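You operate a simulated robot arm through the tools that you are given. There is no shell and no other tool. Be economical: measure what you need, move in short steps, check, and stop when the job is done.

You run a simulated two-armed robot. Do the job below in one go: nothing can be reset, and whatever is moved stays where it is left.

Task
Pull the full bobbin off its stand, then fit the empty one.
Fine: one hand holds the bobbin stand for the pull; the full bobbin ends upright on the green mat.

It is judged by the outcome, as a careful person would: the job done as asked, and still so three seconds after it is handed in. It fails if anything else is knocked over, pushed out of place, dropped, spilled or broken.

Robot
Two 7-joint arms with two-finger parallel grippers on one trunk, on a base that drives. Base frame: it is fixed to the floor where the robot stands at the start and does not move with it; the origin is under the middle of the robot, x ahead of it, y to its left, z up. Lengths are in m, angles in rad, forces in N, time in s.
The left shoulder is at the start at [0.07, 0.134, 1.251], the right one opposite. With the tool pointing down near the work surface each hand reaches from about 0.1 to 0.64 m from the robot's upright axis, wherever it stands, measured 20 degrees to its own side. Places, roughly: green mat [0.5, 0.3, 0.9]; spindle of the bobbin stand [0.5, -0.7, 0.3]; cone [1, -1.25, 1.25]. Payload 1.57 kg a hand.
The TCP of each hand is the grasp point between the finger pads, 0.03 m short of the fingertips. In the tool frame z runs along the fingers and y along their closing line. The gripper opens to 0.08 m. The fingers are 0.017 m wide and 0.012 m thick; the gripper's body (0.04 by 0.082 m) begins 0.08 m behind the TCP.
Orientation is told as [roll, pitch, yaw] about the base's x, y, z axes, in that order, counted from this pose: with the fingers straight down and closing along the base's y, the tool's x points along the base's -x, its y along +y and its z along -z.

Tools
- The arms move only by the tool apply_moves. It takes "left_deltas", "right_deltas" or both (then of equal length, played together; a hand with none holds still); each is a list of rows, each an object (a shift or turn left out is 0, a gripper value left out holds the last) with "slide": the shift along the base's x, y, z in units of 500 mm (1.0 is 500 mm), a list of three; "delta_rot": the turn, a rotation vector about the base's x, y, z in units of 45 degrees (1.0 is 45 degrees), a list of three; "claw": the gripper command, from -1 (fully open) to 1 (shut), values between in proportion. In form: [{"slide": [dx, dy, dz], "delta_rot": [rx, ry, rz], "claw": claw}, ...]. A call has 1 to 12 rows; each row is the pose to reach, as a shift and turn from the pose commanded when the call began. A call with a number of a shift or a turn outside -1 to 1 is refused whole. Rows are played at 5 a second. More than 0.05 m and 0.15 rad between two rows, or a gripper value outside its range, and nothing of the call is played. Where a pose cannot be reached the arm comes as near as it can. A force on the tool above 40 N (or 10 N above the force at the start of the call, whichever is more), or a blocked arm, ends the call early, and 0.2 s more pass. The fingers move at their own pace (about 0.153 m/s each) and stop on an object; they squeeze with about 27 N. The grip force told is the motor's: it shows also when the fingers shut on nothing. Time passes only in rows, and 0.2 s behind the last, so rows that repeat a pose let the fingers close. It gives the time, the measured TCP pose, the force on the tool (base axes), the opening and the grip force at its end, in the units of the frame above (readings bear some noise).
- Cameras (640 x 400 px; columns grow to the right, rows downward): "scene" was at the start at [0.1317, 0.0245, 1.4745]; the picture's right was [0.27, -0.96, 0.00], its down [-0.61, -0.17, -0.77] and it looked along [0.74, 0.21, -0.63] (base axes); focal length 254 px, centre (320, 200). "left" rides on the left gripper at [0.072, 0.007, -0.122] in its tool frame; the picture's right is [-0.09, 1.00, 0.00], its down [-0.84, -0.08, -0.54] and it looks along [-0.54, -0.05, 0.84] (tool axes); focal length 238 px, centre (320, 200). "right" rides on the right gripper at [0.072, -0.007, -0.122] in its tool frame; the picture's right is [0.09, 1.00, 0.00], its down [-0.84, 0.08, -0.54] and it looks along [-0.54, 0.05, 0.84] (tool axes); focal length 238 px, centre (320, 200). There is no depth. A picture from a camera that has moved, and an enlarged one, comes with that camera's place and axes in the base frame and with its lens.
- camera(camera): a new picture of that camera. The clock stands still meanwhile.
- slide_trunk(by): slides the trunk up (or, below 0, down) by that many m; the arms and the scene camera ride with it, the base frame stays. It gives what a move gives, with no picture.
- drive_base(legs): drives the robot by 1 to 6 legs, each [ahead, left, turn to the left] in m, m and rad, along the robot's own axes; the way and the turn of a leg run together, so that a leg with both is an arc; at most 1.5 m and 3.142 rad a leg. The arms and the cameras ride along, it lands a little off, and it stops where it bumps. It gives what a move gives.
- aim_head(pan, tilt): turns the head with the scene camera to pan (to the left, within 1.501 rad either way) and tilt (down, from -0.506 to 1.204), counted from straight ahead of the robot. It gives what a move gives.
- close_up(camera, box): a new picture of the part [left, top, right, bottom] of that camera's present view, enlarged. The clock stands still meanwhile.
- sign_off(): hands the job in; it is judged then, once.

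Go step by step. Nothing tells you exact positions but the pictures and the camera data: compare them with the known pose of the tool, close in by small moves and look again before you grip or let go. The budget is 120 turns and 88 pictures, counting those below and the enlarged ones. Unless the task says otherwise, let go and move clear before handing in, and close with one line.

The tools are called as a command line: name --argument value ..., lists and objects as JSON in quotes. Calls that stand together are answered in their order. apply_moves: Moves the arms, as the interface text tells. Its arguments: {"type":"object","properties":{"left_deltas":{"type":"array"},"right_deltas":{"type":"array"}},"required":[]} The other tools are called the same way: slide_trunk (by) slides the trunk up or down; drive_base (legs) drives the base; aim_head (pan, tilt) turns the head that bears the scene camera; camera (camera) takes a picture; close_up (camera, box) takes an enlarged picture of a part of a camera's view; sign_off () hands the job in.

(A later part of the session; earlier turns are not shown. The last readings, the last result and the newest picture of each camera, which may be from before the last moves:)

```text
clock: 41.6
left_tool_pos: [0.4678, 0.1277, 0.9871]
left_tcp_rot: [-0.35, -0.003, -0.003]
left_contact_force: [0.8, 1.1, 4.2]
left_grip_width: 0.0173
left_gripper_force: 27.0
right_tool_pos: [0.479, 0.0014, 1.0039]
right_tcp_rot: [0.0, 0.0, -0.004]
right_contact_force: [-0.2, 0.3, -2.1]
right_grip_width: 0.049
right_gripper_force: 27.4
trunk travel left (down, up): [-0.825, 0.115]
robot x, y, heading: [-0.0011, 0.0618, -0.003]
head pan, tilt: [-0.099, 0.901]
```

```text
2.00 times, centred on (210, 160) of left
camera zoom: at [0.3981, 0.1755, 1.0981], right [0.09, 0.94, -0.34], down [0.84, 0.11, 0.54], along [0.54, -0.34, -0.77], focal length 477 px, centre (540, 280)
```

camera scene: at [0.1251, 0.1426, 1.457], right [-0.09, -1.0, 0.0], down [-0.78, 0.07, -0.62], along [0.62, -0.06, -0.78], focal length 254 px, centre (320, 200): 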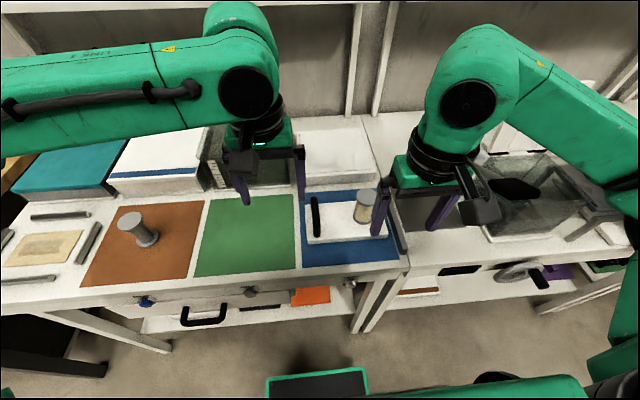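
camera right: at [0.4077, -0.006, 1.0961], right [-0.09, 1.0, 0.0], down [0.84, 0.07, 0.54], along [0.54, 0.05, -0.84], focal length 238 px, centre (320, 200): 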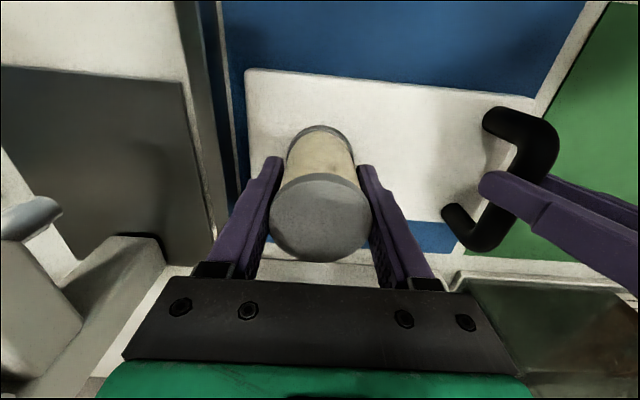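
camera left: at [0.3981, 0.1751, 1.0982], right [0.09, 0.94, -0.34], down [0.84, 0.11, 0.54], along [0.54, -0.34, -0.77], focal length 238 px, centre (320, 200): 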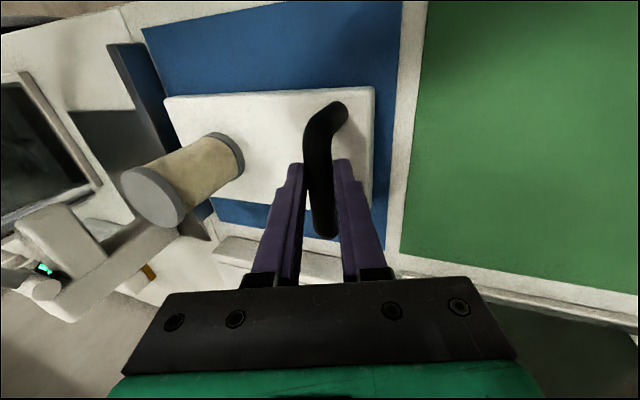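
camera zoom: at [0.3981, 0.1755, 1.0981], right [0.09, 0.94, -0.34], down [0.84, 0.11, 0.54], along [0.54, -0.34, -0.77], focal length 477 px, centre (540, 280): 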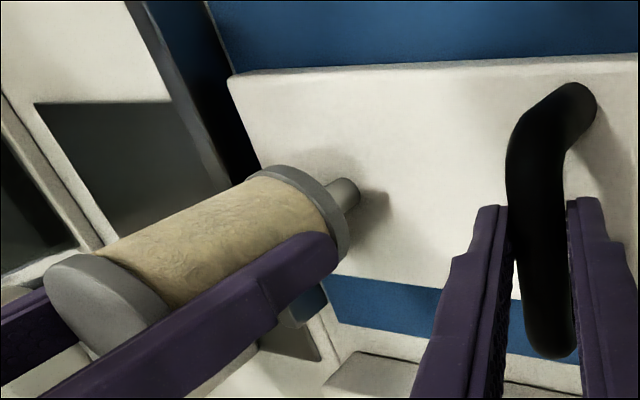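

The bobbin slides up the spindle cleanly. Continuing the lift.

apply_moves --right_deltas '[{"slide": [0, 0, 0.04]}, {"slide": [0, 0, 0.08]}, {"slide": [0, 0, 0.12]}, {"slide": [0, 0, 0.16]}, {"slide": [0, 0, 0.2]}, {"slide": [0, 0, 0.2]}]'

close_up --camera "left" --box '[60, 60, 360, 260]'

close_up --camera "scene" --box '[200, 80, 400, 280]'

```text
clock: 43.0
left_tool_pos: [0.4689, 0.1262, 0.9863]
left_tcp_rot: [-0.349, -0.002, -0.002]
left_contact_force: [0.3, 0.8, 4.1]
left_grip_width: 0.0174
left_gripper_force: 27.1
right_tool_pos: [0.4801, 0.0019, 1.1037]
right_tcp_rot: [0.001, 0.001, -0.002]
right_contact_force: [0.3, 0.5, -0.2]
right_grip_width: 0.0491
right_gripper_force: 27.0
trunk travel left (down, up): [-0.825, 0.115]
robot x, y, heading: [-0.0025, 0.0635, -0.0]
head pan, tilt: [-0.099, 0.901]
```

```text
2.00 times, centred on (210, 160) of left
camera zoom: at [0.3981, 0.1754, 1.0981], right [0.09, 0.94, -0.34], down [0.84, 0.11, 0.54], along [0.54, -0.34, -0.77], focal length 477 px, centre (540, 280)
```

zoom: 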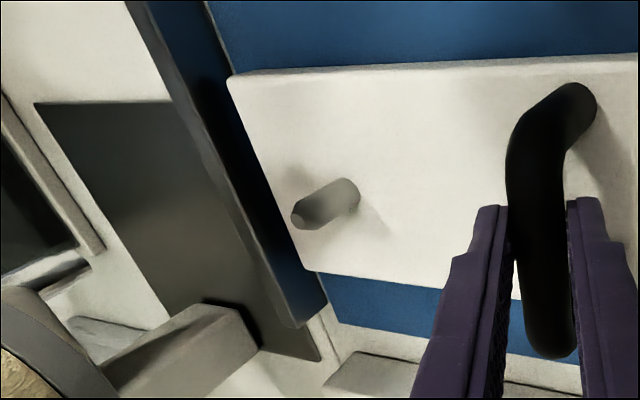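

```text
2.00 times, centred on (300, 180) of scene
camera zoom: at [0.1238, 0.0582, 1.4571], right [-0.1, -0.99, 0.0], down [-0.78, 0.08, -0.62], along [0.62, -0.06, -0.78], focal length 507 px, centre (360, 240)
```

zoom: 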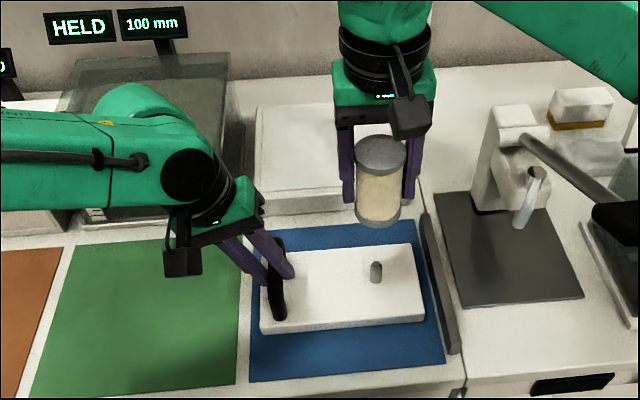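

Bobbin is off and the short spindle is visible. Now release the handle and back the left hand out along its lean.

apply_moves --left_deltas '[{"claw": -0.4}, {"claw": -1}, {"claw": -1}, {"slide": [0, 0.02, 0.05]}, {"slide": [0, 0.045, 0.12]}, {"slide": [0, 0.07, 0.19]}, {"slide": [0, 0.11, 0.26]}, {"slide": [0, 0.18, 0.32]}, {"slide": [0, 0.25, 0.36]}, {"slide": [0, 0.25, 0.36]}]'

camera --camera "scene"

```text
clock: 45.2
left_tool_pos: [0.4701, 0.2515, 1.1657]
left_tcp_rot: [-0.35, -0.002, -0.002]
left_contact_force: [-0.5, -1.4, 0.4]
left_grip_width: 0.0798
left_gripper_force: 0.0
right_tool_pos: [0.4805, 0.0013, 1.1016]
right_tcp_rot: [-0.001, 0.0, -0.003]
right_contact_force: [-0.4, 0.8, -0.5]
right_grip_width: 0.049
right_gripper_force: 26.5
trunk travel left (down, up): [-0.825, 0.115]
robot x, y, heading: [0.0009, 0.0599, -0.004]
head pan, tilt: [-0.099, 0.901]
```

```text
49 pictures are left
camera scene: at [0.1246, 0.0573, 1.4571], right [-0.1, -0.99, 0.0], down [-0.78, 0.08, -0.62], along [0.62, -0.06, -0.78], focal length 254 px, centre (320, 200)
```

scene: 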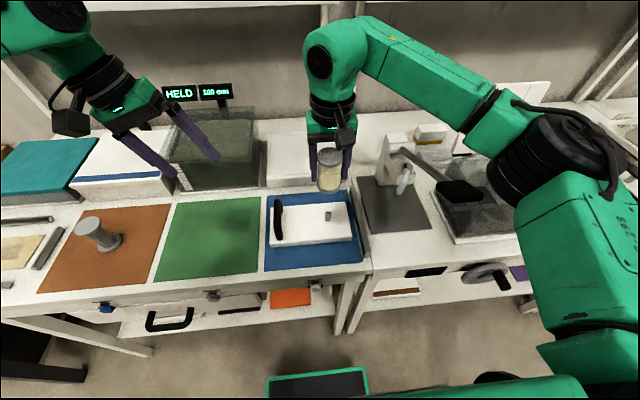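

Left hand is clear. Driving left ~0.28 m with the bobbin held high brings the right hand over the green mat.

drive_base --legs '[[0.0, 0.28, 0.0]]'

camera --camera "right"

camera --camera "scene"

```text
clock: 47.2
left_tool_pos: [0.4699, 0.5352, 1.167]
left_tcp_rot: [-0.348, -0.002, 0.001]
left_contact_force: [0.0, 0.7, 0.0]
left_grip_width: 0.0802
left_gripper_force: 0.0
right_tool_pos: [0.4797, 0.2849, 1.1024]
right_tcp_rot: [0.001, 0.001, 0.0]
right_contact_force: [-0.6, 0.3, -1.2]
right_grip_width: 0.0489
right_gripper_force: 26.9
trunk travel left (down, up): [-0.825, 0.115]
robot x, y, heading: [-0.0028, 0.3503, -0.002]
head pan, tilt: [-0.099, 0.901]
```

```text
48 pictures are left
camera right: at [0.4089, 0.2778, 1.2245], right [-0.09, 1.0, 0.0], down [0.84, 0.08, 0.54], along [0.54, 0.05, -0.84], focal length 238 px, centre (320, 200)
```

right: 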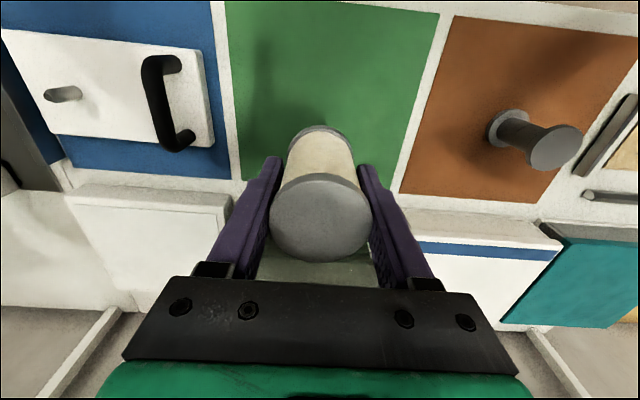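

```text
47 pictures are left
camera scene: at [0.1247, 0.3397, 1.4571], right [-0.1, -1.0, 0.0], down [-0.78, 0.08, -0.62], along [0.62, -0.06, -0.78], focal length 254 px, centre (320, 200)
```

scene: 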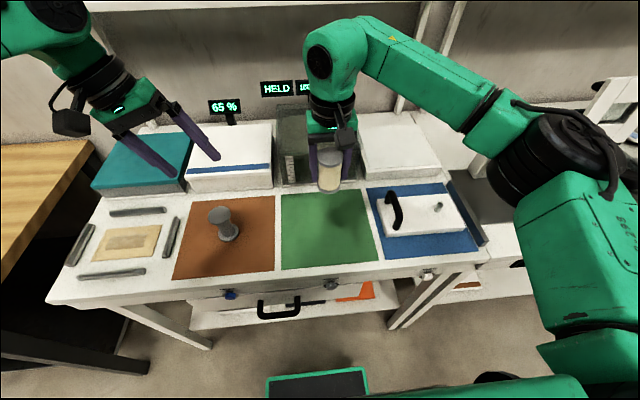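

Lowering over the green mat to just above it, with a slight pull toward mat centre.

apply_moves --right_deltas '[{"slide": [-0.03, 0, -0.07]}, {"slide": [-0.04, 0.01, -0.15]}, {"slide": [-0.04, 0.01, -0.22]}, {"slide": [-0.04, 0.01, -0.28]}, {"slide": [-0.04, 0.01, -0.28]}]'

close_up --camera "scene" --box '[260, 130, 400, 270]'

```text
clock: 48.4
left_tool_pos: [0.4695, 0.5375, 1.1672]
left_tcp_rot: [-0.348, -0.001, -0.001]
left_contact_force: [0.5, 0.3, 0.8]
left_grip_width: 0.0801
left_gripper_force: 0.1
right_tool_pos: [0.4594, 0.2902, 0.9631]
right_tcp_rot: [0.0, 0.0, 0.0]
right_contact_force: [0.0, 1.2, -1.0]
right_grip_width: 0.0488
right_gripper_force: 26.7
trunk travel left (down, up): [-0.825, 0.115]
robot x, y, heading: [0.0007, 0.3495, -0.002]
head pan, tilt: [-0.099, 0.901]
```

```text
2.86 times, centred on (330, 200) of scene
camera zoom: at [0.1245, 0.3419, 1.4571], right [-0.1, -1.0, 0.0], down [-0.78, 0.08, -0.62], along [0.62, -0.06, -0.78], focal length 724 px, centre (291, 200)
```

zoom: 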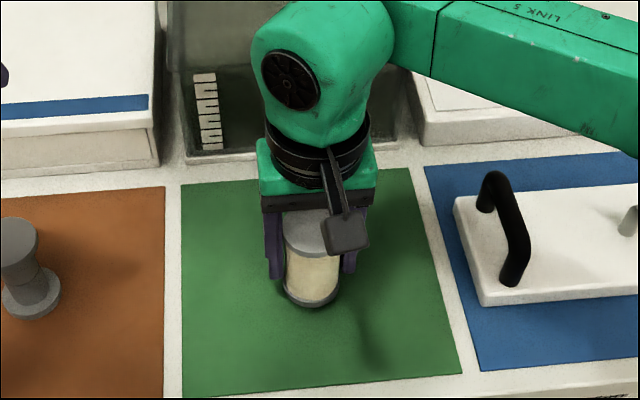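

Over the mat, close to it. Lowering in 4 mm steps until the force shows contact.

apply_moves --right_deltas '[{"slide": [0, 0, -0.008]}, {"slide": [0, 0, -0.016]}, {"slide": [0, 0, -0.022]}, {"slide": [0, 0, -0.022]}]'

close_up --camera "scene" --box '[260, 130, 400, 270]'

camera --camera "left"

```text
clock: 49.4
left_tool_pos: [0.4693, 0.5361, 1.1665]
left_tcp_rot: [-0.349, 0.0, 0.0]
left_contact_force: [0.5, -0.1, -0.7]
left_grip_width: 0.0799
left_gripper_force: 0.0
right_tool_pos: [0.4598, 0.2903, 0.951]
right_tcp_rot: [0.002, -0.001, -0.001]
right_contact_force: [0.6, 0.2, -1.3]
right_grip_width: 0.0489
right_gripper_force: 27.8
trunk travel left (down, up): [-0.825, 0.115]
robot x, y, heading: [0.002, 0.3461, -0.002]
head pan, tilt: [-0.099, 0.901]
```

```text
2.86 times, centred on (330, 200) of scene
camera zoom: at [0.1247, 0.342, 1.4571], right [-0.1, -1.0, 0.0], down [-0.78, 0.08, -0.62], along [0.62, -0.06, -0.78], focal length 724 px, centre (291, 200)
```

zoom: 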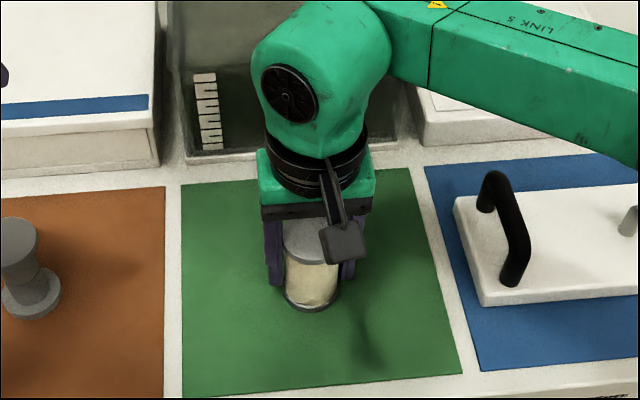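

```text
44 pictures are left
camera left: at [0.3992, 0.5846, 1.2785], right [0.09, 0.94, -0.34], down [0.84, 0.11, 0.54], along [0.54, -0.33, -0.77], focal length 238 px, centre (320, 200)
```

left: 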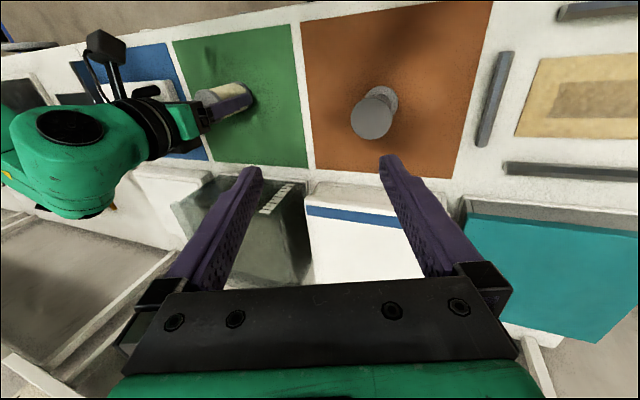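

No contact yet; continuing down in 2 mm steps.

apply_moves --right_deltas '[{"slide": [0, 0, -0.004]}, {"slide": [0, 0, -0.008]}, {"slide": [0, 0, -0.008]}]'

close_up --camera "left" --box '[180, 60, 280, 140]'

```text
clock: 50.2
left_tool_pos: [0.468, 0.536, 1.1682]
left_tcp_rot: [-0.349, -0.003, 0.001]
left_contact_force: [0.4, 1.1, 0.0]
left_grip_width: 0.0801
left_gripper_force: 0.1
right_tool_pos: [0.4601, 0.2917, 0.9481]
right_tcp_rot: [0.001, -0.002, 0.0]
right_contact_force: [4.7, -1.5, 20.6]
right_grip_width: 0.0491
right_gripper_force: 27.3
trunk travel left (down, up): [-0.825, 0.115]
robot x, y, heading: [-0.0017, 0.3456, 0.005]
head pan, tilt: [-0.099, 0.901]
```

```text
5.00 times, centred on (230, 100) of left
camera zoom: at [0.3976, 0.5844, 1.2793], right [0.09, 0.94, -0.34], down [0.83, 0.11, 0.54], along [0.54, -0.33, -0.77], focal length 1192 px, centre (770, 700)
```

zoom: 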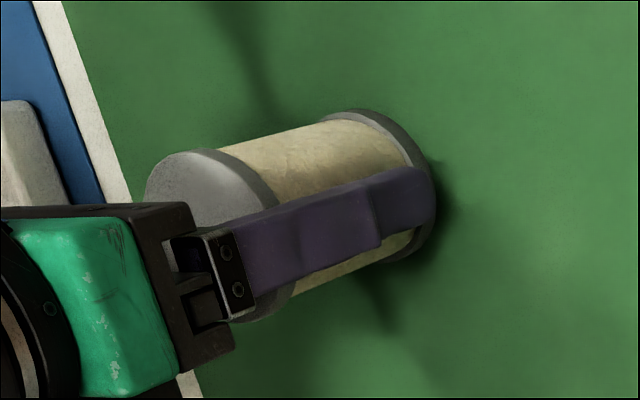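

Contact at TCP z 0.948 (so the stand plate top is about z 0.930). I'll relieve the pressure, open, and lift straight away.

apply_moves --right_deltas '[{"slide": [0, 0, 0.003]}, {"slide": [0, 0, 0.003], "claw": 0.1}, {"slide": [0, 0, 0.003], "claw": -0.4}, {"slide": [0, 0, 0.003], "claw": -1}, {"slide": [0, 0, 0.003], "claw": -1}, {"slide": [0, 0, 0.06]}, {"slide": [0, 0, 0.15]}, {"slide": [0, 0, 0.24]}, {"slide": [0, 0, 0.32]}, {"slide": [0, 0, 0.32]}]'

camera --camera "scene"

```text
clock: 52.4
left_tool_pos: [0.4697, 0.5351, 1.1669]
left_tcp_rot: [-0.35, -0.002, 0.003]
left_contact_force: [-0.7, 0.2, -0.2]
left_grip_width: 0.0798
left_gripper_force: 0.0
right_tool_pos: [0.4614, 0.2898, 1.1095]
right_tcp_rot: [-0.002, 0.001, -0.001]
right_contact_force: [0.3, 0.3, 0.1]
right_grip_width: 0.0799
right_gripper_force: 0.0
trunk travel left (down, up): [-0.825, 0.115]
robot x, y, heading: [-0.0027, 0.3468, -0.001]
head pan, tilt: [-0.099, 0.901]
```

```text
42 pictures are left
camera scene: at [0.1247, 0.342, 1.4571], right [-0.1, -1.0, 0.0], down [-0.78, 0.08, -0.62], along [0.62, -0.06, -0.78], focal length 254 px, centre (320, 200)
```

scene: 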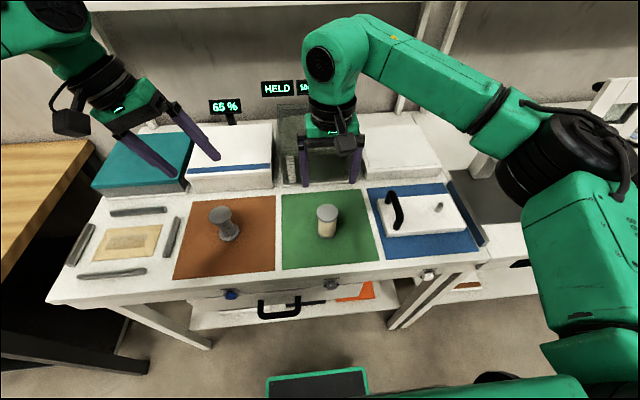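

The full bobbin stands upright on the green mat. The empty one is at about (0.48, 0.54); I'll straighten the left hand over it.

apply_moves --left_deltas '[{"slide": [0, 0, 0], "delta_rot": [0.15, 0, 0]}, {"slide": [0, 0, 0], "delta_rot": [0.3, 0, 0]}, {"slide": [0.02, 0.01, -0.04], "delta_rot": [0.446, 0, 0]}, {"slide": [0.02, 0.01, -0.12], "delta_rot": [0.446, 0, 0]}, {"slide": [0.02, 0.01, -0.19], "delta_rot": [0.446, 0, 0]}, {"slide": [0.02, 0.01, -0.19], "delta_rot": [0.446, 0, 0]}]'

camera --camera "left"

```text
clock: 53.8
left_tool_pos: [0.4782, 0.54, 1.0728]
left_tcp_rot: [0.003, -0.001, 0.0]
left_contact_force: [0.6, 1.1, 0.4]
left_grip_width: 0.0801
left_gripper_force: 0.0
right_tool_pos: [0.4608, 0.2899, 1.108]
right_tcp_rot: [0.001, 0.0, 0.0]
right_contact_force: [1.0, -0.2, 0.7]
right_grip_width: 0.0802
right_gripper_force: 0.0
trunk travel left (down, up): [-0.825, 0.115]
robot x, y, heading: [0.0005, 0.3441, -0.002]
head pan, tilt: [-0.099, 0.901]
```

```text
41 pictures are left
camera left: at [0.4085, 0.5471, 1.1931], right [0.09, 1.0, 0.0], down [0.84, -0.08, 0.54], along [0.54, -0.05, -0.84], focal length 238 px, centre (320, 200)
```

left: 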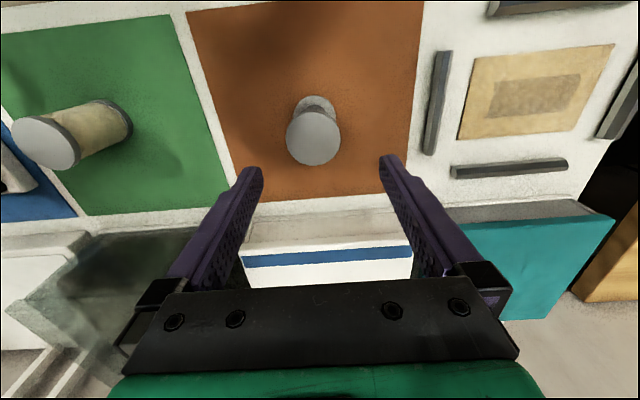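

Bobbin is at about (0.479, 0.534). Shifting 6 mm and descending around it.

apply_moves --left_deltas '[{"slide": [0.002, -0.012, -0.05]}, {"slide": [0.002, -0.012, -0.12]}, {"slide": [0.002, -0.012, -0.185]}, {"slide": [0.002, -0.012, -0.245]}, {"slide": [0.002, -0.012, -0.245]}]'

camera --camera "left"

```text
clock: 55.0
left_tool_pos: [0.4803, 0.5361, 0.9511]
left_tcp_rot: [0.002, -0.002, 0.0]
left_contact_force: [1.0, 0.9, 0.8]
left_grip_width: 0.0799
left_gripper_force: 0.1
right_tool_pos: [0.4619, 0.2894, 1.108]
right_tcp_rot: [0.001, 0.0, -0.003]
right_contact_force: [-0.5, 0.2, -0.5]
right_grip_width: 0.0799
right_gripper_force: 0.2
trunk travel left (down, up): [-0.825, 0.115]
robot x, y, heading: [-0.0022, 0.3458, -0.002]
head pan, tilt: [-0.099, 0.901]
```

```text
40 pictures are left
camera left: at [0.4095, 0.5422, 1.0711], right [0.09, 1.0, 0.0], down [0.84, -0.08, 0.54], along [0.54, -0.05, -0.84], focal length 238 px, centre (320, 200)
```

left: 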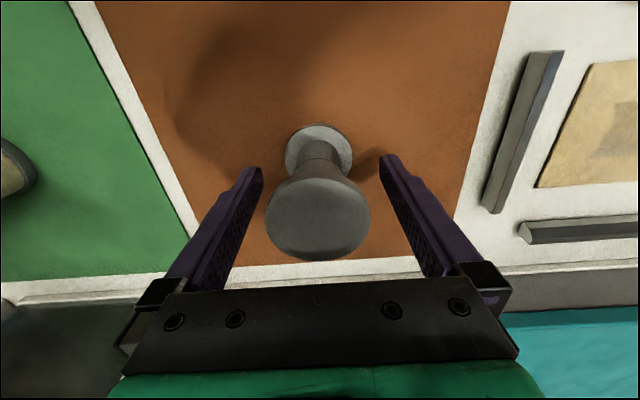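

Well centred; closing and lifting slightly.

apply_moves --left_deltas '[{"claw": -0.4}, {"claw": 0.0}, {"claw": 0.5}, {"claw": 1}, {"claw": 1}, {"slide": [0, 0, 0.04]}, {"slide": [0, 0, 0.12]}, {"slide": [0, 0, 0.2]}, {"slide": [0, 0, 0.28]}, {"slide": [0, 0, 0.34]}, {"slide": [0, 0, 0.34]}]'

camera --camera "left"

camera --camera "scene"

```text
clock: 57.4
left_tool_pos: [0.4818, 0.5351, 1.1206]
left_tcp_rot: [-0.002, -0.002, 0.0]
left_contact_force: [0.1, -0.3, -1.9]
left_grip_width: 0.0491
left_gripper_force: 26.8
right_tool_pos: [0.4613, 0.2909, 1.1076]
right_tcp_rot: [-0.001, 0.001, 0.001]
right_contact_force: [-0.6, 0.1, -0.3]
right_grip_width: 0.08
right_gripper_force: 0.1
trunk travel left (down, up): [-0.825, 0.115]
robot x, y, heading: [-0.0025, 0.3488, -0.005]
head pan, tilt: [-0.099, 0.901]
```

```text
39 pictures are left
camera left: at [0.4115, 0.5411, 1.2419], right [0.09, 1.0, 0.0], down [0.84, -0.08, 0.54], along [0.54, -0.05, -0.84], focal length 238 px, centre (320, 200)
```

left: 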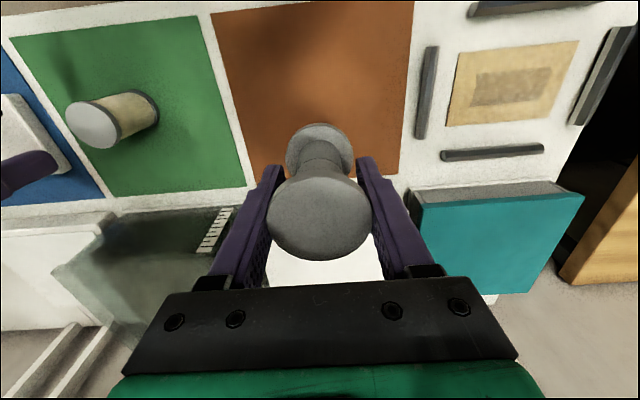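

```text
38 pictures are left
camera scene: at [0.125, 0.3423, 1.4571], right [-0.1, -1.0, 0.0], down [-0.78, 0.08, -0.62], along [0.62, -0.06, -0.78], focal length 254 px, centre (320, 200)
```

scene: 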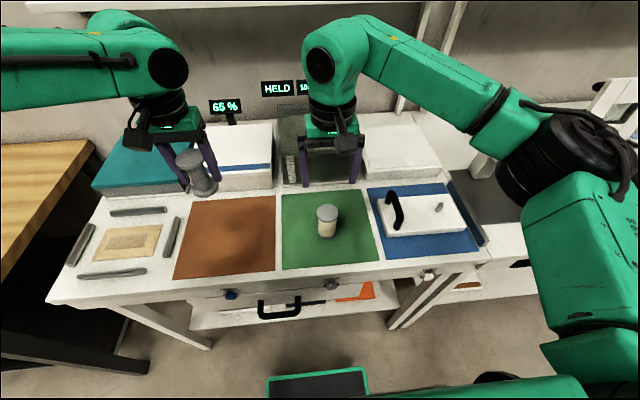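

The empty bobbin is held (49 mm). Tuck the right hand back and up, bring the left hand inward a little, then drive right toward the stand.

apply_moves --right_deltas '[{"slide": [0, 0, 0.08]}, {"slide": [-0.03, 0, 0.16]}, {"slide": [-0.1, -0.02, 0.22]}, {"slide": [-0.18, -0.05, 0.24]}, {"slide": [-0.26, -0.08, 0.24]}, {"slide": [-0.26, -0.08, 0.24]}]' --left_deltas '[{"slide": [0, 0, 0.02]}, {"slide": [0, -0.03, 0.04]}, {"slide": [0, -0.06, 0.06]}, {"slide": [0, -0.09, 0.06]}, {"slide": [0, -0.12, 0.06]}, {"slide": [0, -0.12, 0.06]}]'

aim_head --pan -0.6 --tilt 0.7

camera --camera "scene"

```text
clock: 58.8
left_tool_pos: [0.4809, 0.4746, 1.1486]
left_tcp_rot: [0.0, -0.002, -0.001]
left_contact_force: [0.1, 0.5, -0.8]
left_grip_width: 0.0486
left_gripper_force: 26.7
right_tool_pos: [0.3296, 0.2485, 1.2274]
right_tcp_rot: [0.0, 0.002, -0.002]
right_contact_force: [0.0, 0.6, -0.8]
right_grip_width: 0.0801
right_gripper_force: 0.0
trunk travel left (down, up): [-0.825, 0.115]
robot x, y, heading: [0.0024, 0.3477, 0.003]
head pan, tilt: [-0.099, 0.901]
```

```text
clock: 59.8
left_tool_pos: [0.4804, 0.4742, 1.1491]
left_tcp_rot: [0.002, -0.001, -0.001]
left_contact_force: [0.5, 0.5, -1.3]
left_grip_width: 0.0486
left_gripper_force: 27.3
right_tool_pos: [0.3297, 0.2494, 1.2266]
right_tcp_rot: [0.001, -0.001, 0.0]
right_contact_force: [0.2, -0.4, -0.4]
right_grip_width: 0.0798
right_gripper_force: 0.0
trunk travel left (down, up): [-0.825, 0.115]
robot x, y, heading: [0.0002, 0.3509, 0.001]
head pan, tilt: [-0.6, 0.7]
```

```text
37 pictures are left
camera scene: at [0.1194, 0.3016, 1.4732], right [-0.56, -0.83, 0.0], down [-0.53, 0.36, -0.76], along [0.63, -0.43, -0.64], focal length 254 px, centre (320, 200)
```

scene: 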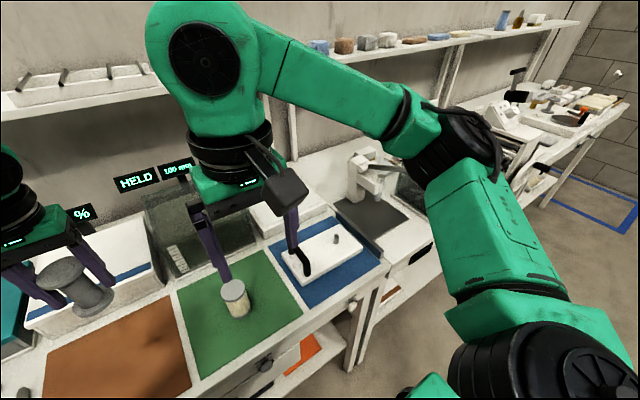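

Clear path at first. Driving right in two parts, checking in between.

drive_base --legs '[[0.0, -0.32, 0.0]]'

camera --camera "scene"

```text
clock: 61.9
left_tool_pos: [0.4802, 0.1587, 1.1485]
left_tcp_rot: [0.0, 0.0, 0.0]
left_contact_force: [0.5, 0.8, -0.4]
left_grip_width: 0.0489
left_gripper_force: 27.4
right_tool_pos: [0.33, -0.0659, 1.2273]
right_tcp_rot: [-0.002, 0.0, -0.001]
right_contact_force: [0.4, 0.0, 1.1]
right_grip_width: 0.08
right_gripper_force: 0.0
trunk travel left (down, up): [-0.825, 0.115]
robot x, y, heading: [-0.0011, 0.0298, -0.004]
head pan, tilt: [-0.6, 0.7]
```

```text
36 pictures are left
camera scene: at [0.1195, -0.0131, 1.4733], right [-0.56, -0.83, 0.0], down [-0.53, 0.36, -0.77], along [0.63, -0.43, -0.64], focal length 254 px, centre (320, 200)
```

scene: 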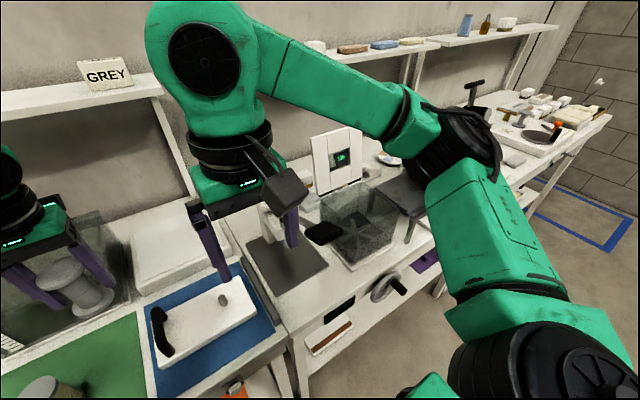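

Everything near is lower than the arm. Driving the last 0.135 m right.

drive_base --legs '[[0.0, -0.135, 0.003]]'

camera --camera "left"

aim_head --pan 0.3 --tilt 0.85

camera --camera "scene"

```text
clock: 63.2
left_tool_pos: [0.48, 0.0257, 1.1479]
left_tcp_rot: [-0.002, -0.001, 0.008]
left_contact_force: [-0.4, -0.1, -0.5]
left_grip_width: 0.049
left_gripper_force: 27.0
right_tool_pos: [0.3314, -0.1999, 1.2272]
right_tcp_rot: [-0.004, 0.0, 0.006]
right_contact_force: [0.3, 0.3, 0.6]
right_grip_width: 0.0799
right_gripper_force: 0.1
trunk travel left (down, up): [-0.825, 0.115]
robot x, y, heading: [-0.0026, -0.1002, 0.005]
head pan, tilt: [-0.6, 0.7]
```

```text
35 pictures are left
camera left: at [0.4095, 0.0328, 1.2697], right [0.08, 1.0, 0.0], down [0.84, -0.07, 0.54], along [0.54, -0.05, -0.84], focal length 238 px, centre (320, 200)
```

left: 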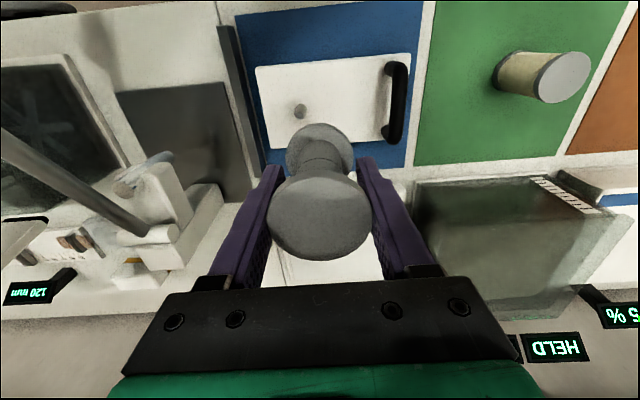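

```text
clock: 64.4
left_tool_pos: [0.4812, 0.0235, 1.1486]
left_tcp_rot: [-0.003, -0.002, 0.009]
left_contact_force: [0.0, -1.1, 0.9]
left_grip_width: 0.0488
left_gripper_force: 27.1
right_tool_pos: [0.3309, -0.2032, 1.2273]
right_tcp_rot: [0.001, 0.0, 0.006]
right_contact_force: [-0.1, -0.1, 0.0]
right_grip_width: 0.0801
right_gripper_force: 0.1
trunk travel left (down, up): [-0.825, 0.115]
robot x, y, heading: [0.0003, -0.1066, 0.009]
head pan, tilt: [0.3, 0.85]
```

```text
34 pictures are left
camera scene: at [0.1245, -0.08, 1.461], right [0.3, -0.95, 0.0], down [-0.72, -0.23, -0.66], along [0.63, 0.2, -0.75], focal length 254 px, centre (320, 200)
```

scene: 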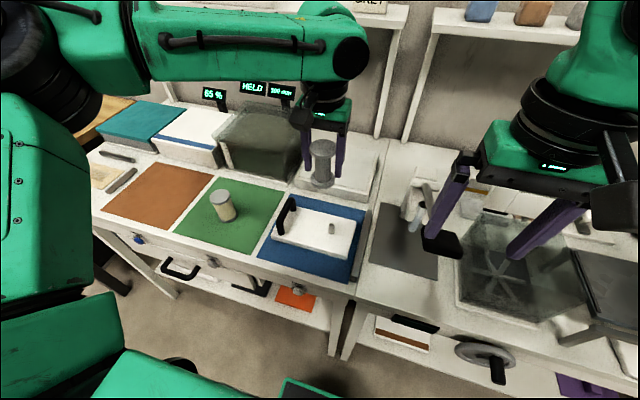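

Spindle projects to about (0.479, 0.001), matching where the full bobbin was gripped. Aligning and lowering to just above the spindle tip.

apply_moves --left_deltas '[{"slide": [-0.002, -0.045, 0]}, {"slide": [-0.002, -0.045, -0.07]}, {"slide": [-0.002, -0.045, -0.14]}, {"slide": [-0.002, -0.045, -0.22]}, {"slide": [-0.002, -0.045, -0.22]}]'

camera --camera "right"

close_up --camera "left" --box '[220, 60, 420, 260]'

close_up --camera "scene" --box '[260, 130, 380, 270]'

```text
clock: 65.6
left_tool_pos: [0.4758, 0.0036, 1.0402]
left_tcp_rot: [-0.001, -0.003, 0.006]
left_contact_force: [0.9, -1.7, -0.2]
left_grip_width: 0.0486
left_gripper_force: 27.0
left hand out of reach, approached as far as the arm can: row 4, 5
right_tool_pos: [0.3314, -0.2033, 1.228]
right_tcp_rot: [-0.001, -0.001, 0.006]
right_contact_force: [0.3, -0.2, 0.4]
right_grip_width: 0.0802
right_gripper_force: 0.0
trunk travel left (down, up): [-0.825, 0.115]
robot x, y, heading: [0.0003, -0.1026, 0.003]
head pan, tilt: [0.3, 0.85]
```

```text
33 pictures are left
camera right: at [0.2587, -0.2099, 1.3494], right [-0.1, 1.0, 0.0], down [0.84, 0.08, 0.54], along [0.54, 0.05, -0.84], focal length 238 px, centre (320, 200)
```

right: 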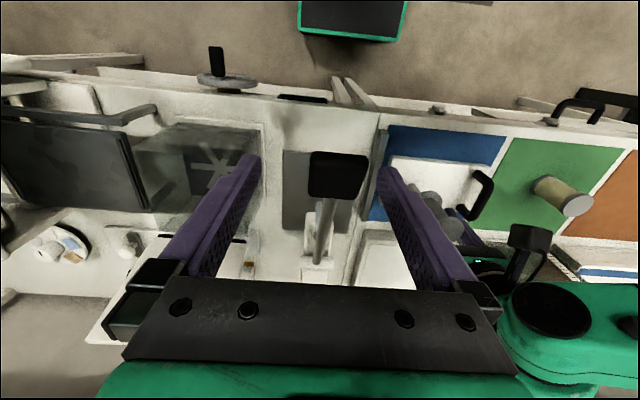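

```text
2.00 times, centred on (320, 160) of left
camera zoom: at [0.4053, 0.0094, 1.1617], right [0.09, 1.0, 0.0], down [0.84, -0.07, 0.55], along [0.54, -0.05, -0.84], focal length 477 px, centre (320, 280)
```

zoom: 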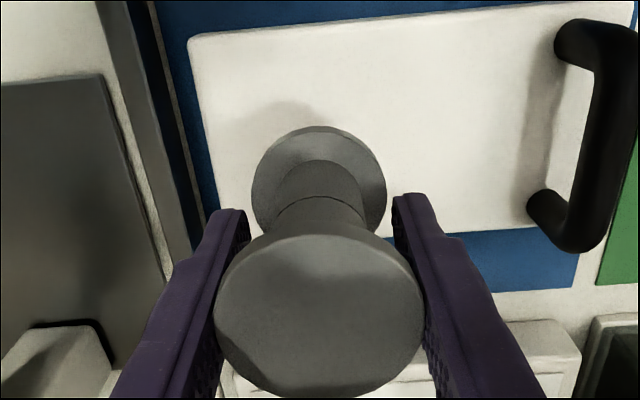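

```text
2.86 times, centred on (320, 200) of scene
camera zoom: at [0.1241, -0.0805, 1.461], right [0.3, -0.95, 0.0], down [-0.72, -0.23, -0.66], along [0.63, 0.2, -0.75], focal length 724 px, centre (320, 200)
```

zoom: 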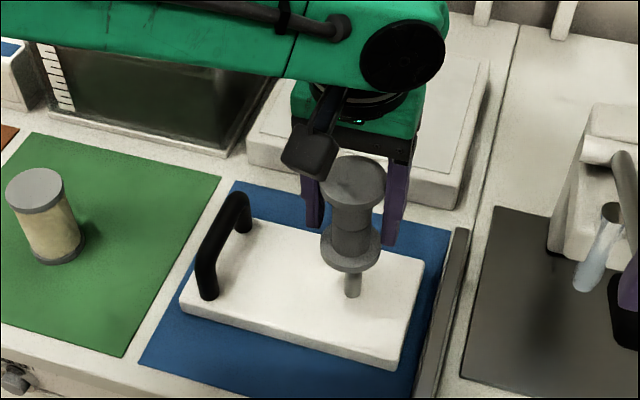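

The left arm hits its limit again this far inward; I'll shift the base another 6 cm right (bobbin is clear above the spindle) and move the hand back out.

apply_moves --left_deltas '[{"slide": [0, 0.04, 0.05]}, {"slide": [0, 0.1, 0.05]}, {"slide": [0, 0.1, 0.05]}]'

drive_base --legs '[[0.0, -0.06, 0.0]]'

```text
clock: 66.4
left_tool_pos: [0.4759, 0.0548, 1.0664]
left_tcp_rot: [0.002, -0.002, 0.008]
left_contact_force: [-0.4, -0.4, -0.6]
left_grip_width: 0.049
left_gripper_force: 27.0
right_tool_pos: [0.3329, -0.2027, 1.2287]
right_tcp_rot: [-0.001, -0.001, 0.006]
right_contact_force: [0.3, -0.6, -0.9]
right_grip_width: 0.08
right_gripper_force: 0.1
trunk travel left (down, up): [-0.825, 0.115]
robot x, y, heading: [-0.0012, -0.107, 0.009]
head pan, tilt: [0.3, 0.85]
```

```text
clock: 67.3
left_tool_pos: [0.477, 0.0023, 1.0661]
left_tcp_rot: [-0.005, -0.002, 0.008]
left_contact_force: [-0.5, 0.7, 0.3]
left_grip_width: 0.0489
left_gripper_force: 26.6
right_tool_pos: [0.3319, -0.2552, 1.2278]
right_tcp_rot: [-0.006, 0.0, 0.008]
right_contact_force: [-0.4, 0.8, -0.6]
right_grip_width: 0.0801
right_gripper_force: 0.2
trunk travel left (down, up): [-0.825, 0.115]
robot x, y, heading: [0.0029, -0.1633, 0.005]
head pan, tilt: [0.3, 0.85]
```

apply_moves --left_deltas '[{"slide": [0.004, -0.002, -0.03]}, {"slide": [0.004, -0.002, -0.06]}, {"slide": [0.004, -0.002, -0.06]}]'

close_up --camera "left" --box '[240, 100, 400, 220]'

close_up --camera "scene" --box '[250, 150, 330, 230]'

```text
clock: 68.2
left_tool_pos: [0.4777, -0.0054, 1.0355]
left_tcp_rot: [0.001, -0.003, 0.008]
left_contact_force: [0.6, -0.8, -0.9]
left_grip_width: 0.0485
left_gripper_force: 26.9
right_tool_pos: [0.3311, -0.2623, 1.2268]
right_tcp_rot: [0.002, 0.0, 0.008]
right_contact_force: [-0.3, -0.7, -0.7]
right_grip_width: 0.0799
right_gripper_force: 0.1
trunk travel left (down, up): [-0.825, 0.115]
robot x, y, heading: [0.0016, -0.1638, 0.011]
head pan, tilt: [0.3, 0.85]
```

```text
3.33 times, centred on (320, 160) of left
camera zoom: at [0.4073, -0.0001, 1.1566], right [0.08, 1.0, 0.0], down [0.84, -0.07, 0.54], along [0.54, -0.04, -0.84], focal length 794 px, centre (320, 333)
```

zoom: 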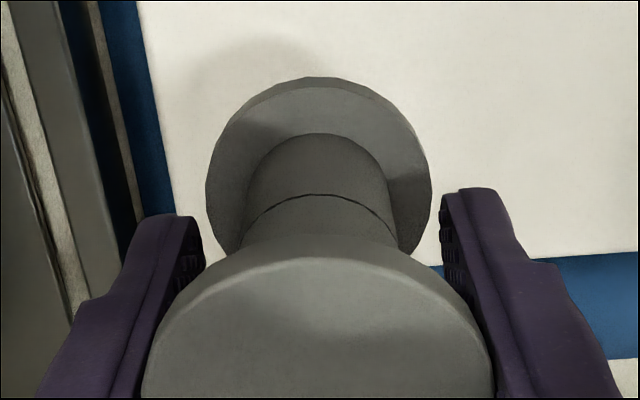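

```text
5.00 times, centred on (290, 190) of scene
camera zoom: at [0.1246, -0.1417, 1.461], right [0.3, -0.95, 0.0], down [-0.72, -0.23, -0.66], along [0.63, 0.2, -0.75], focal length 1267 px, centre (470, 250)
```

zoom: 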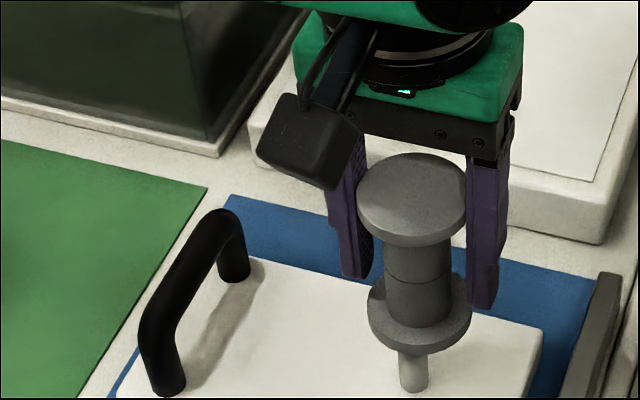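

The hand settled 7 mm right of target. I'll correct y, and turn the right wrist so its camera looks along +y for a side view of the fore-aft alignment.

apply_moves --left_deltas '[{"slide": [0, 0.007, 0]}, {"slide": [0, 0.013, 0]}, {"slide": [0, 0.013, 0]}, {"slide": [0, 0.013, 0]}, {"slide": [0, 0.013, 0]}, {"slide": [0, 0.013, 0]}, {"slide": [0, 0.013, 0]}, {"slide": [0, 0.013, 0]}, {"slide": [0, 0.013, 0]}, {"slide": [0, 0.013, 0]}, {"slide": [0, 0.013, 0]}, {"slide": [0, 0.013, 0]}]' --right_deltas '[{"slide": [0.02, 0, 0], "delta_rot": [0, 0, 0.18]}, {"slide": [0.04, 0, 0], "delta_rot": [0, 0, 0.36]}, {"slide": [0.06, 0, 0], "delta_rot": [0, 0, 0.54]}, {"slide": [0.08, 0, 0], "delta_rot": [0, 0, 0.72]}, {"slide": [0.1, 0, 0], "delta_rot": [0, 0, 0.9]}, {"slide": [0.12, 0, 0], "delta_rot": [0, 0, 1.0]}, {"slide": [0.14, 0, 0], "delta_rot": [0, 0, 1.0]}, {"slide": [0.16, 0, 0], "delta_rot": [0, 0, 1.0]}, {"slide": [0.18, 0, 0], "delta_rot": [0, 0, 1.0]}, {"slide": [0.2, 0, 0], "delta_rot": [0, 0, 1.0]}, {"slide": [0.2, 0, 0], "delta_rot": [0, 0, 1.0]}, {"slide": [0.2, 0, 0], "delta_rot": [0, 0, 1.0]}]'

camera --camera "right"

```text
clock: 70.8
left_tool_pos: [0.4788, 0.0018, 1.0365]
left_tcp_rot: [0.001, -0.002, 0.008]
left_contact_force: [0.2, -0.1, -0.6]
left_grip_width: 0.0488
left_gripper_force: 27.0
right_tool_pos: [0.4198, -0.2552, 1.2225]
right_tcp_rot: [0.001, -0.002, 0.792]
right_contact_force: [0.8, 1.2, -0.7]
right_grip_width: 0.0798
right_gripper_force: 0.0
right hand out of reach, approached as far as the arm can: row 9, 10, 11, 12
trunk travel left (down, up): [-0.825, 0.115]
robot x, y, heading: [0.0012, -0.1669, 0.008]
head pan, tilt: [0.3, 0.85]
```

```text
28 pictures are left
camera right: at [0.3739, -0.3112, 1.3454], right [-0.77, 0.63, 0.0], down [0.53, 0.65, 0.54], along [0.34, 0.42, -0.84], focal length 238 px, centre (320, 200)
```

right: 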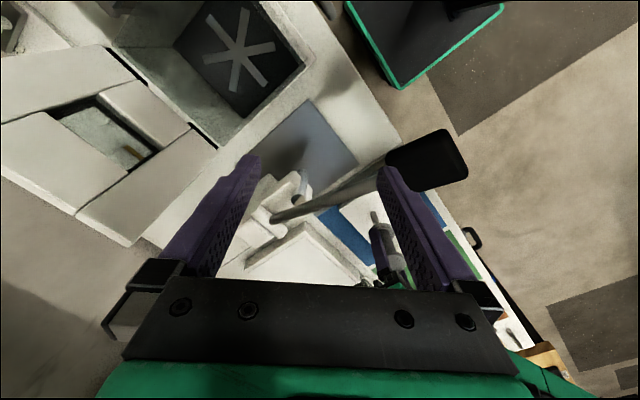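

The side view works but a finger partly hides it; nudging the right hand back-left to clear the view.

apply_moves --right_deltas '[{"slide": [-0.06, 0.05, 0]}, {"slide": [-0.12, 0.1, 0]}, {"slide": [-0.12, 0.1, 0]}]'

close_up --camera "right" --box '[260, 160, 400, 280]'

close_up --camera "scene" --box '[250, 150, 330, 230]'

```text
clock: 71.5
left_tool_pos: [0.479, 0.0003, 1.0366]
left_tcp_rot: [0.004, -0.001, 0.01]
left_contact_force: [-0.2, -0.1, -0.5]
left_grip_width: 0.0486
left_gripper_force: 26.9
right_tool_pos: [0.3621, -0.2049, 1.2235]
right_tcp_rot: [0.0, -0.001, 0.795]
right_contact_force: [0.2, -0.1, -1.0]
right_grip_width: 0.0799
right_gripper_force: 0.0
trunk travel left (down, up): [-0.825, 0.115]
robot x, y, heading: [0.0044, -0.1643, 0.009]
head pan, tilt: [0.3, 0.85]
```

```text
3.33 times, centred on (330, 220) of right
camera zoom: at [0.3158, -0.261, 1.3453], right [-0.77, 0.63, 0.0], down [0.53, 0.65, 0.54], along [0.34, 0.42, -0.84], focal length 794 px, centre (287, 133)
```

zoom: 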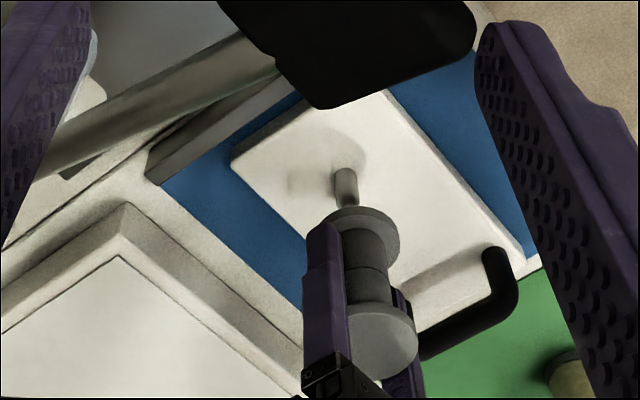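

```text
5.00 times, centred on (290, 190) of scene
camera zoom: at [0.1254, -0.1411, 1.4609], right [0.3, -0.95, 0.0], down [-0.72, -0.23, -0.66], along [0.63, 0.2, -0.75], focal length 1267 px, centre (470, 250)
```

zoom: 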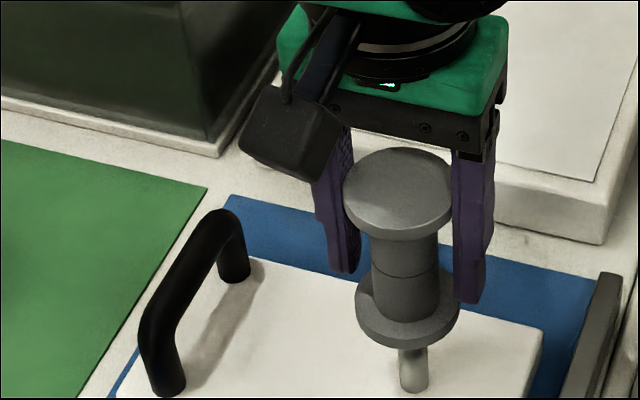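

Checking alignment precisely with a tighter zoom.

close_up --camera "right" --box '[300, 200, 380, 270]'

close_up --camera "scene" --box '[260, 175, 320, 235]'

```text
5.71 times, centred on (340, 235) of right
camera zoom: at [0.3158, -0.261, 1.3453], right [-0.77, 0.63, 0.0], down [0.53, 0.65, 0.54], along [0.34, 0.42, -0.84], focal length 1362 px, centre (206, 0)
```

zoom: 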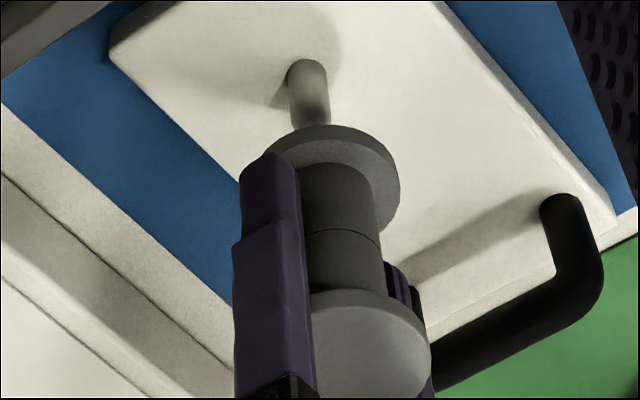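

```text
6.67 times, centred on (290, 205) of scene
camera zoom: at [0.1254, -0.1411, 1.4609], right [0.3, -0.95, 0.0], down [-0.72, -0.23, -0.66], along [0.63, 0.2, -0.75], focal length 1690 px, centre (520, 167)
```

zoom: 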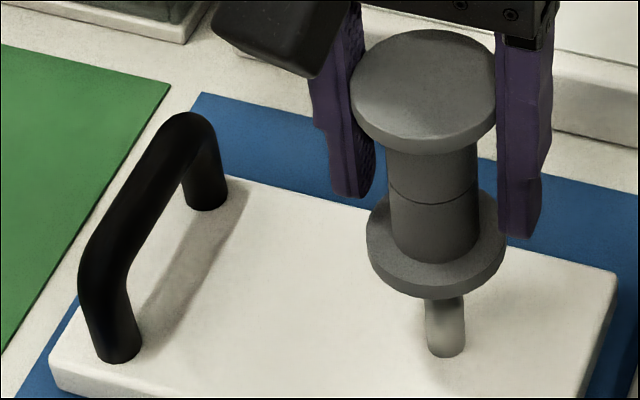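

Comparing plumb lines in both views, the bobbin needs about 4 mm more forward and hardly any sideways shift. I'll apply that and look again.

apply_moves --left_deltas '[{"slide": [0.008, -0.001, 0]}, {"slide": [0.008, -0.001, -0.01]}, {"slide": [0.008, -0.001, -0.01]}]' --right_deltas '[{"slide": [0.0, 0.0, 0]}, {"slide": [0.02, 0.06, 0]}, {"slide": [0.02, 0.06, 0]}]'

close_up --camera "right" --box '[290, 180, 370, 250]'

close_up --camera "scene" --box '[260, 175, 320, 235]'

```text
clock: 72.3
left_tool_pos: [0.4822, 0.002, 1.0309]
left_tcp_rot: [0.002, -0.002, 0.009]
left_contact_force: [-0.3, 0.2, -1.6]
left_grip_width: 0.0489
left_gripper_force: 27.5
right_tool_pos: [0.3715, -0.1751, 1.2238]
right_tcp_rot: [0.0, 0.002, 0.794]
right_contact_force: [0.1, -0.1, -0.4]
right_grip_width: 0.0798
right_gripper_force: 0.0
trunk travel left (down, up): [-0.825, 0.115]
robot x, y, heading: [-0.0035, -0.1668, 0.005]
head pan, tilt: [0.3, 0.85]
```

```text
5.71 times, centred on (330, 215) of right
camera zoom: at [0.3256, -0.2311, 1.3455], right [-0.77, 0.63, 0.0], down [0.53, 0.65, 0.54], along [0.34, 0.42, -0.84], focal length 1362 px, centre (263, 114)
```

zoom: 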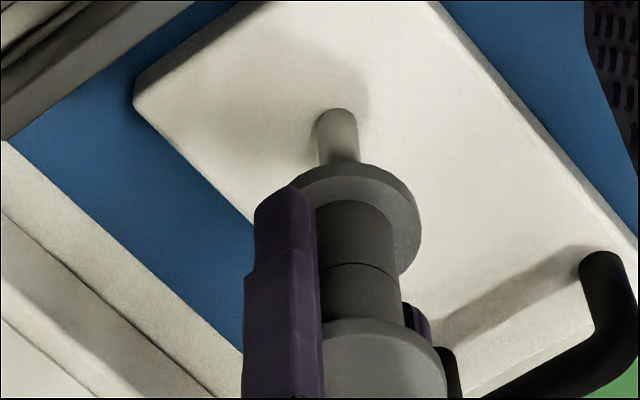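

```text
6.67 times, centred on (290, 205) of scene
camera zoom: at [0.1247, -0.1404, 1.461], right [0.3, -0.95, 0.0], down [-0.72, -0.23, -0.66], along [0.63, 0.2, -0.75], focal length 1690 px, centre (520, 167)
```

zoom: 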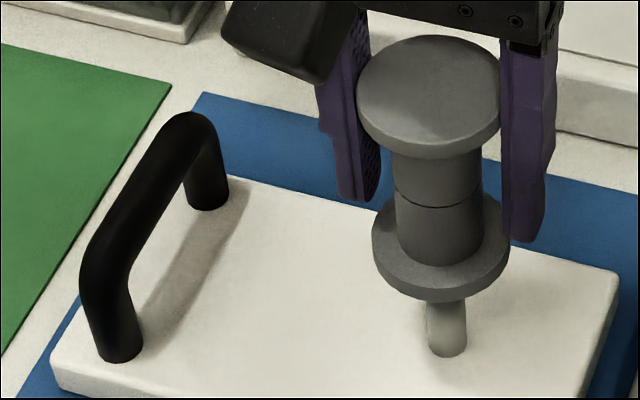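

Both views now agree within about 1 mm. Lowering gently, watching the force.

apply_moves --left_deltas '[{"slide": [0, -0.002, -0.008]}, {"slide": [0, -0.002, -0.016]}, {"slide": [0, -0.002, -0.024]}, {"slide": [0, -0.002, -0.032]}, {"slide": [0, -0.002, -0.032]}]'

close_up --camera "right" --box '[290, 180, 370, 250]'

```text
clock: 73.5
left_tool_pos: [0.4829, 0.0002, 1.0154]
left_tcp_rot: [0.002, -0.003, 0.008]
left_contact_force: [0.1, 0.9, -0.9]
left_grip_width: 0.0489
left_gripper_force: 27.0
right_tool_pos: [0.3717, -0.1741, 1.2232]
right_tcp_rot: [0.001, -0.001, 0.794]
right_contact_force: [0.8, 0.8, -1.1]
right_grip_width: 0.0799
right_gripper_force: 0.1
trunk travel left (down, up): [-0.825, 0.115]
robot x, y, heading: [0.0041, -0.1634, 0.011]
head pan, tilt: [0.3, 0.85]
```

```text
5.71 times, centred on (330, 215) of right
camera zoom: at [0.3257, -0.2311, 1.3455], right [-0.77, 0.63, 0.0], down [0.53, 0.65, 0.54], along [0.34, 0.42, -0.84], focal length 1362 px, centre (263, 114)
```

zoom: 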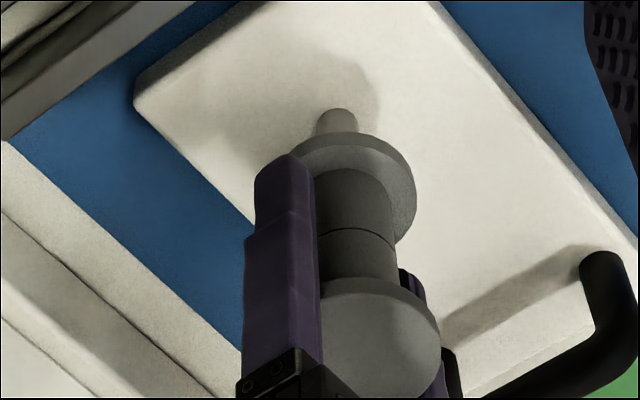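

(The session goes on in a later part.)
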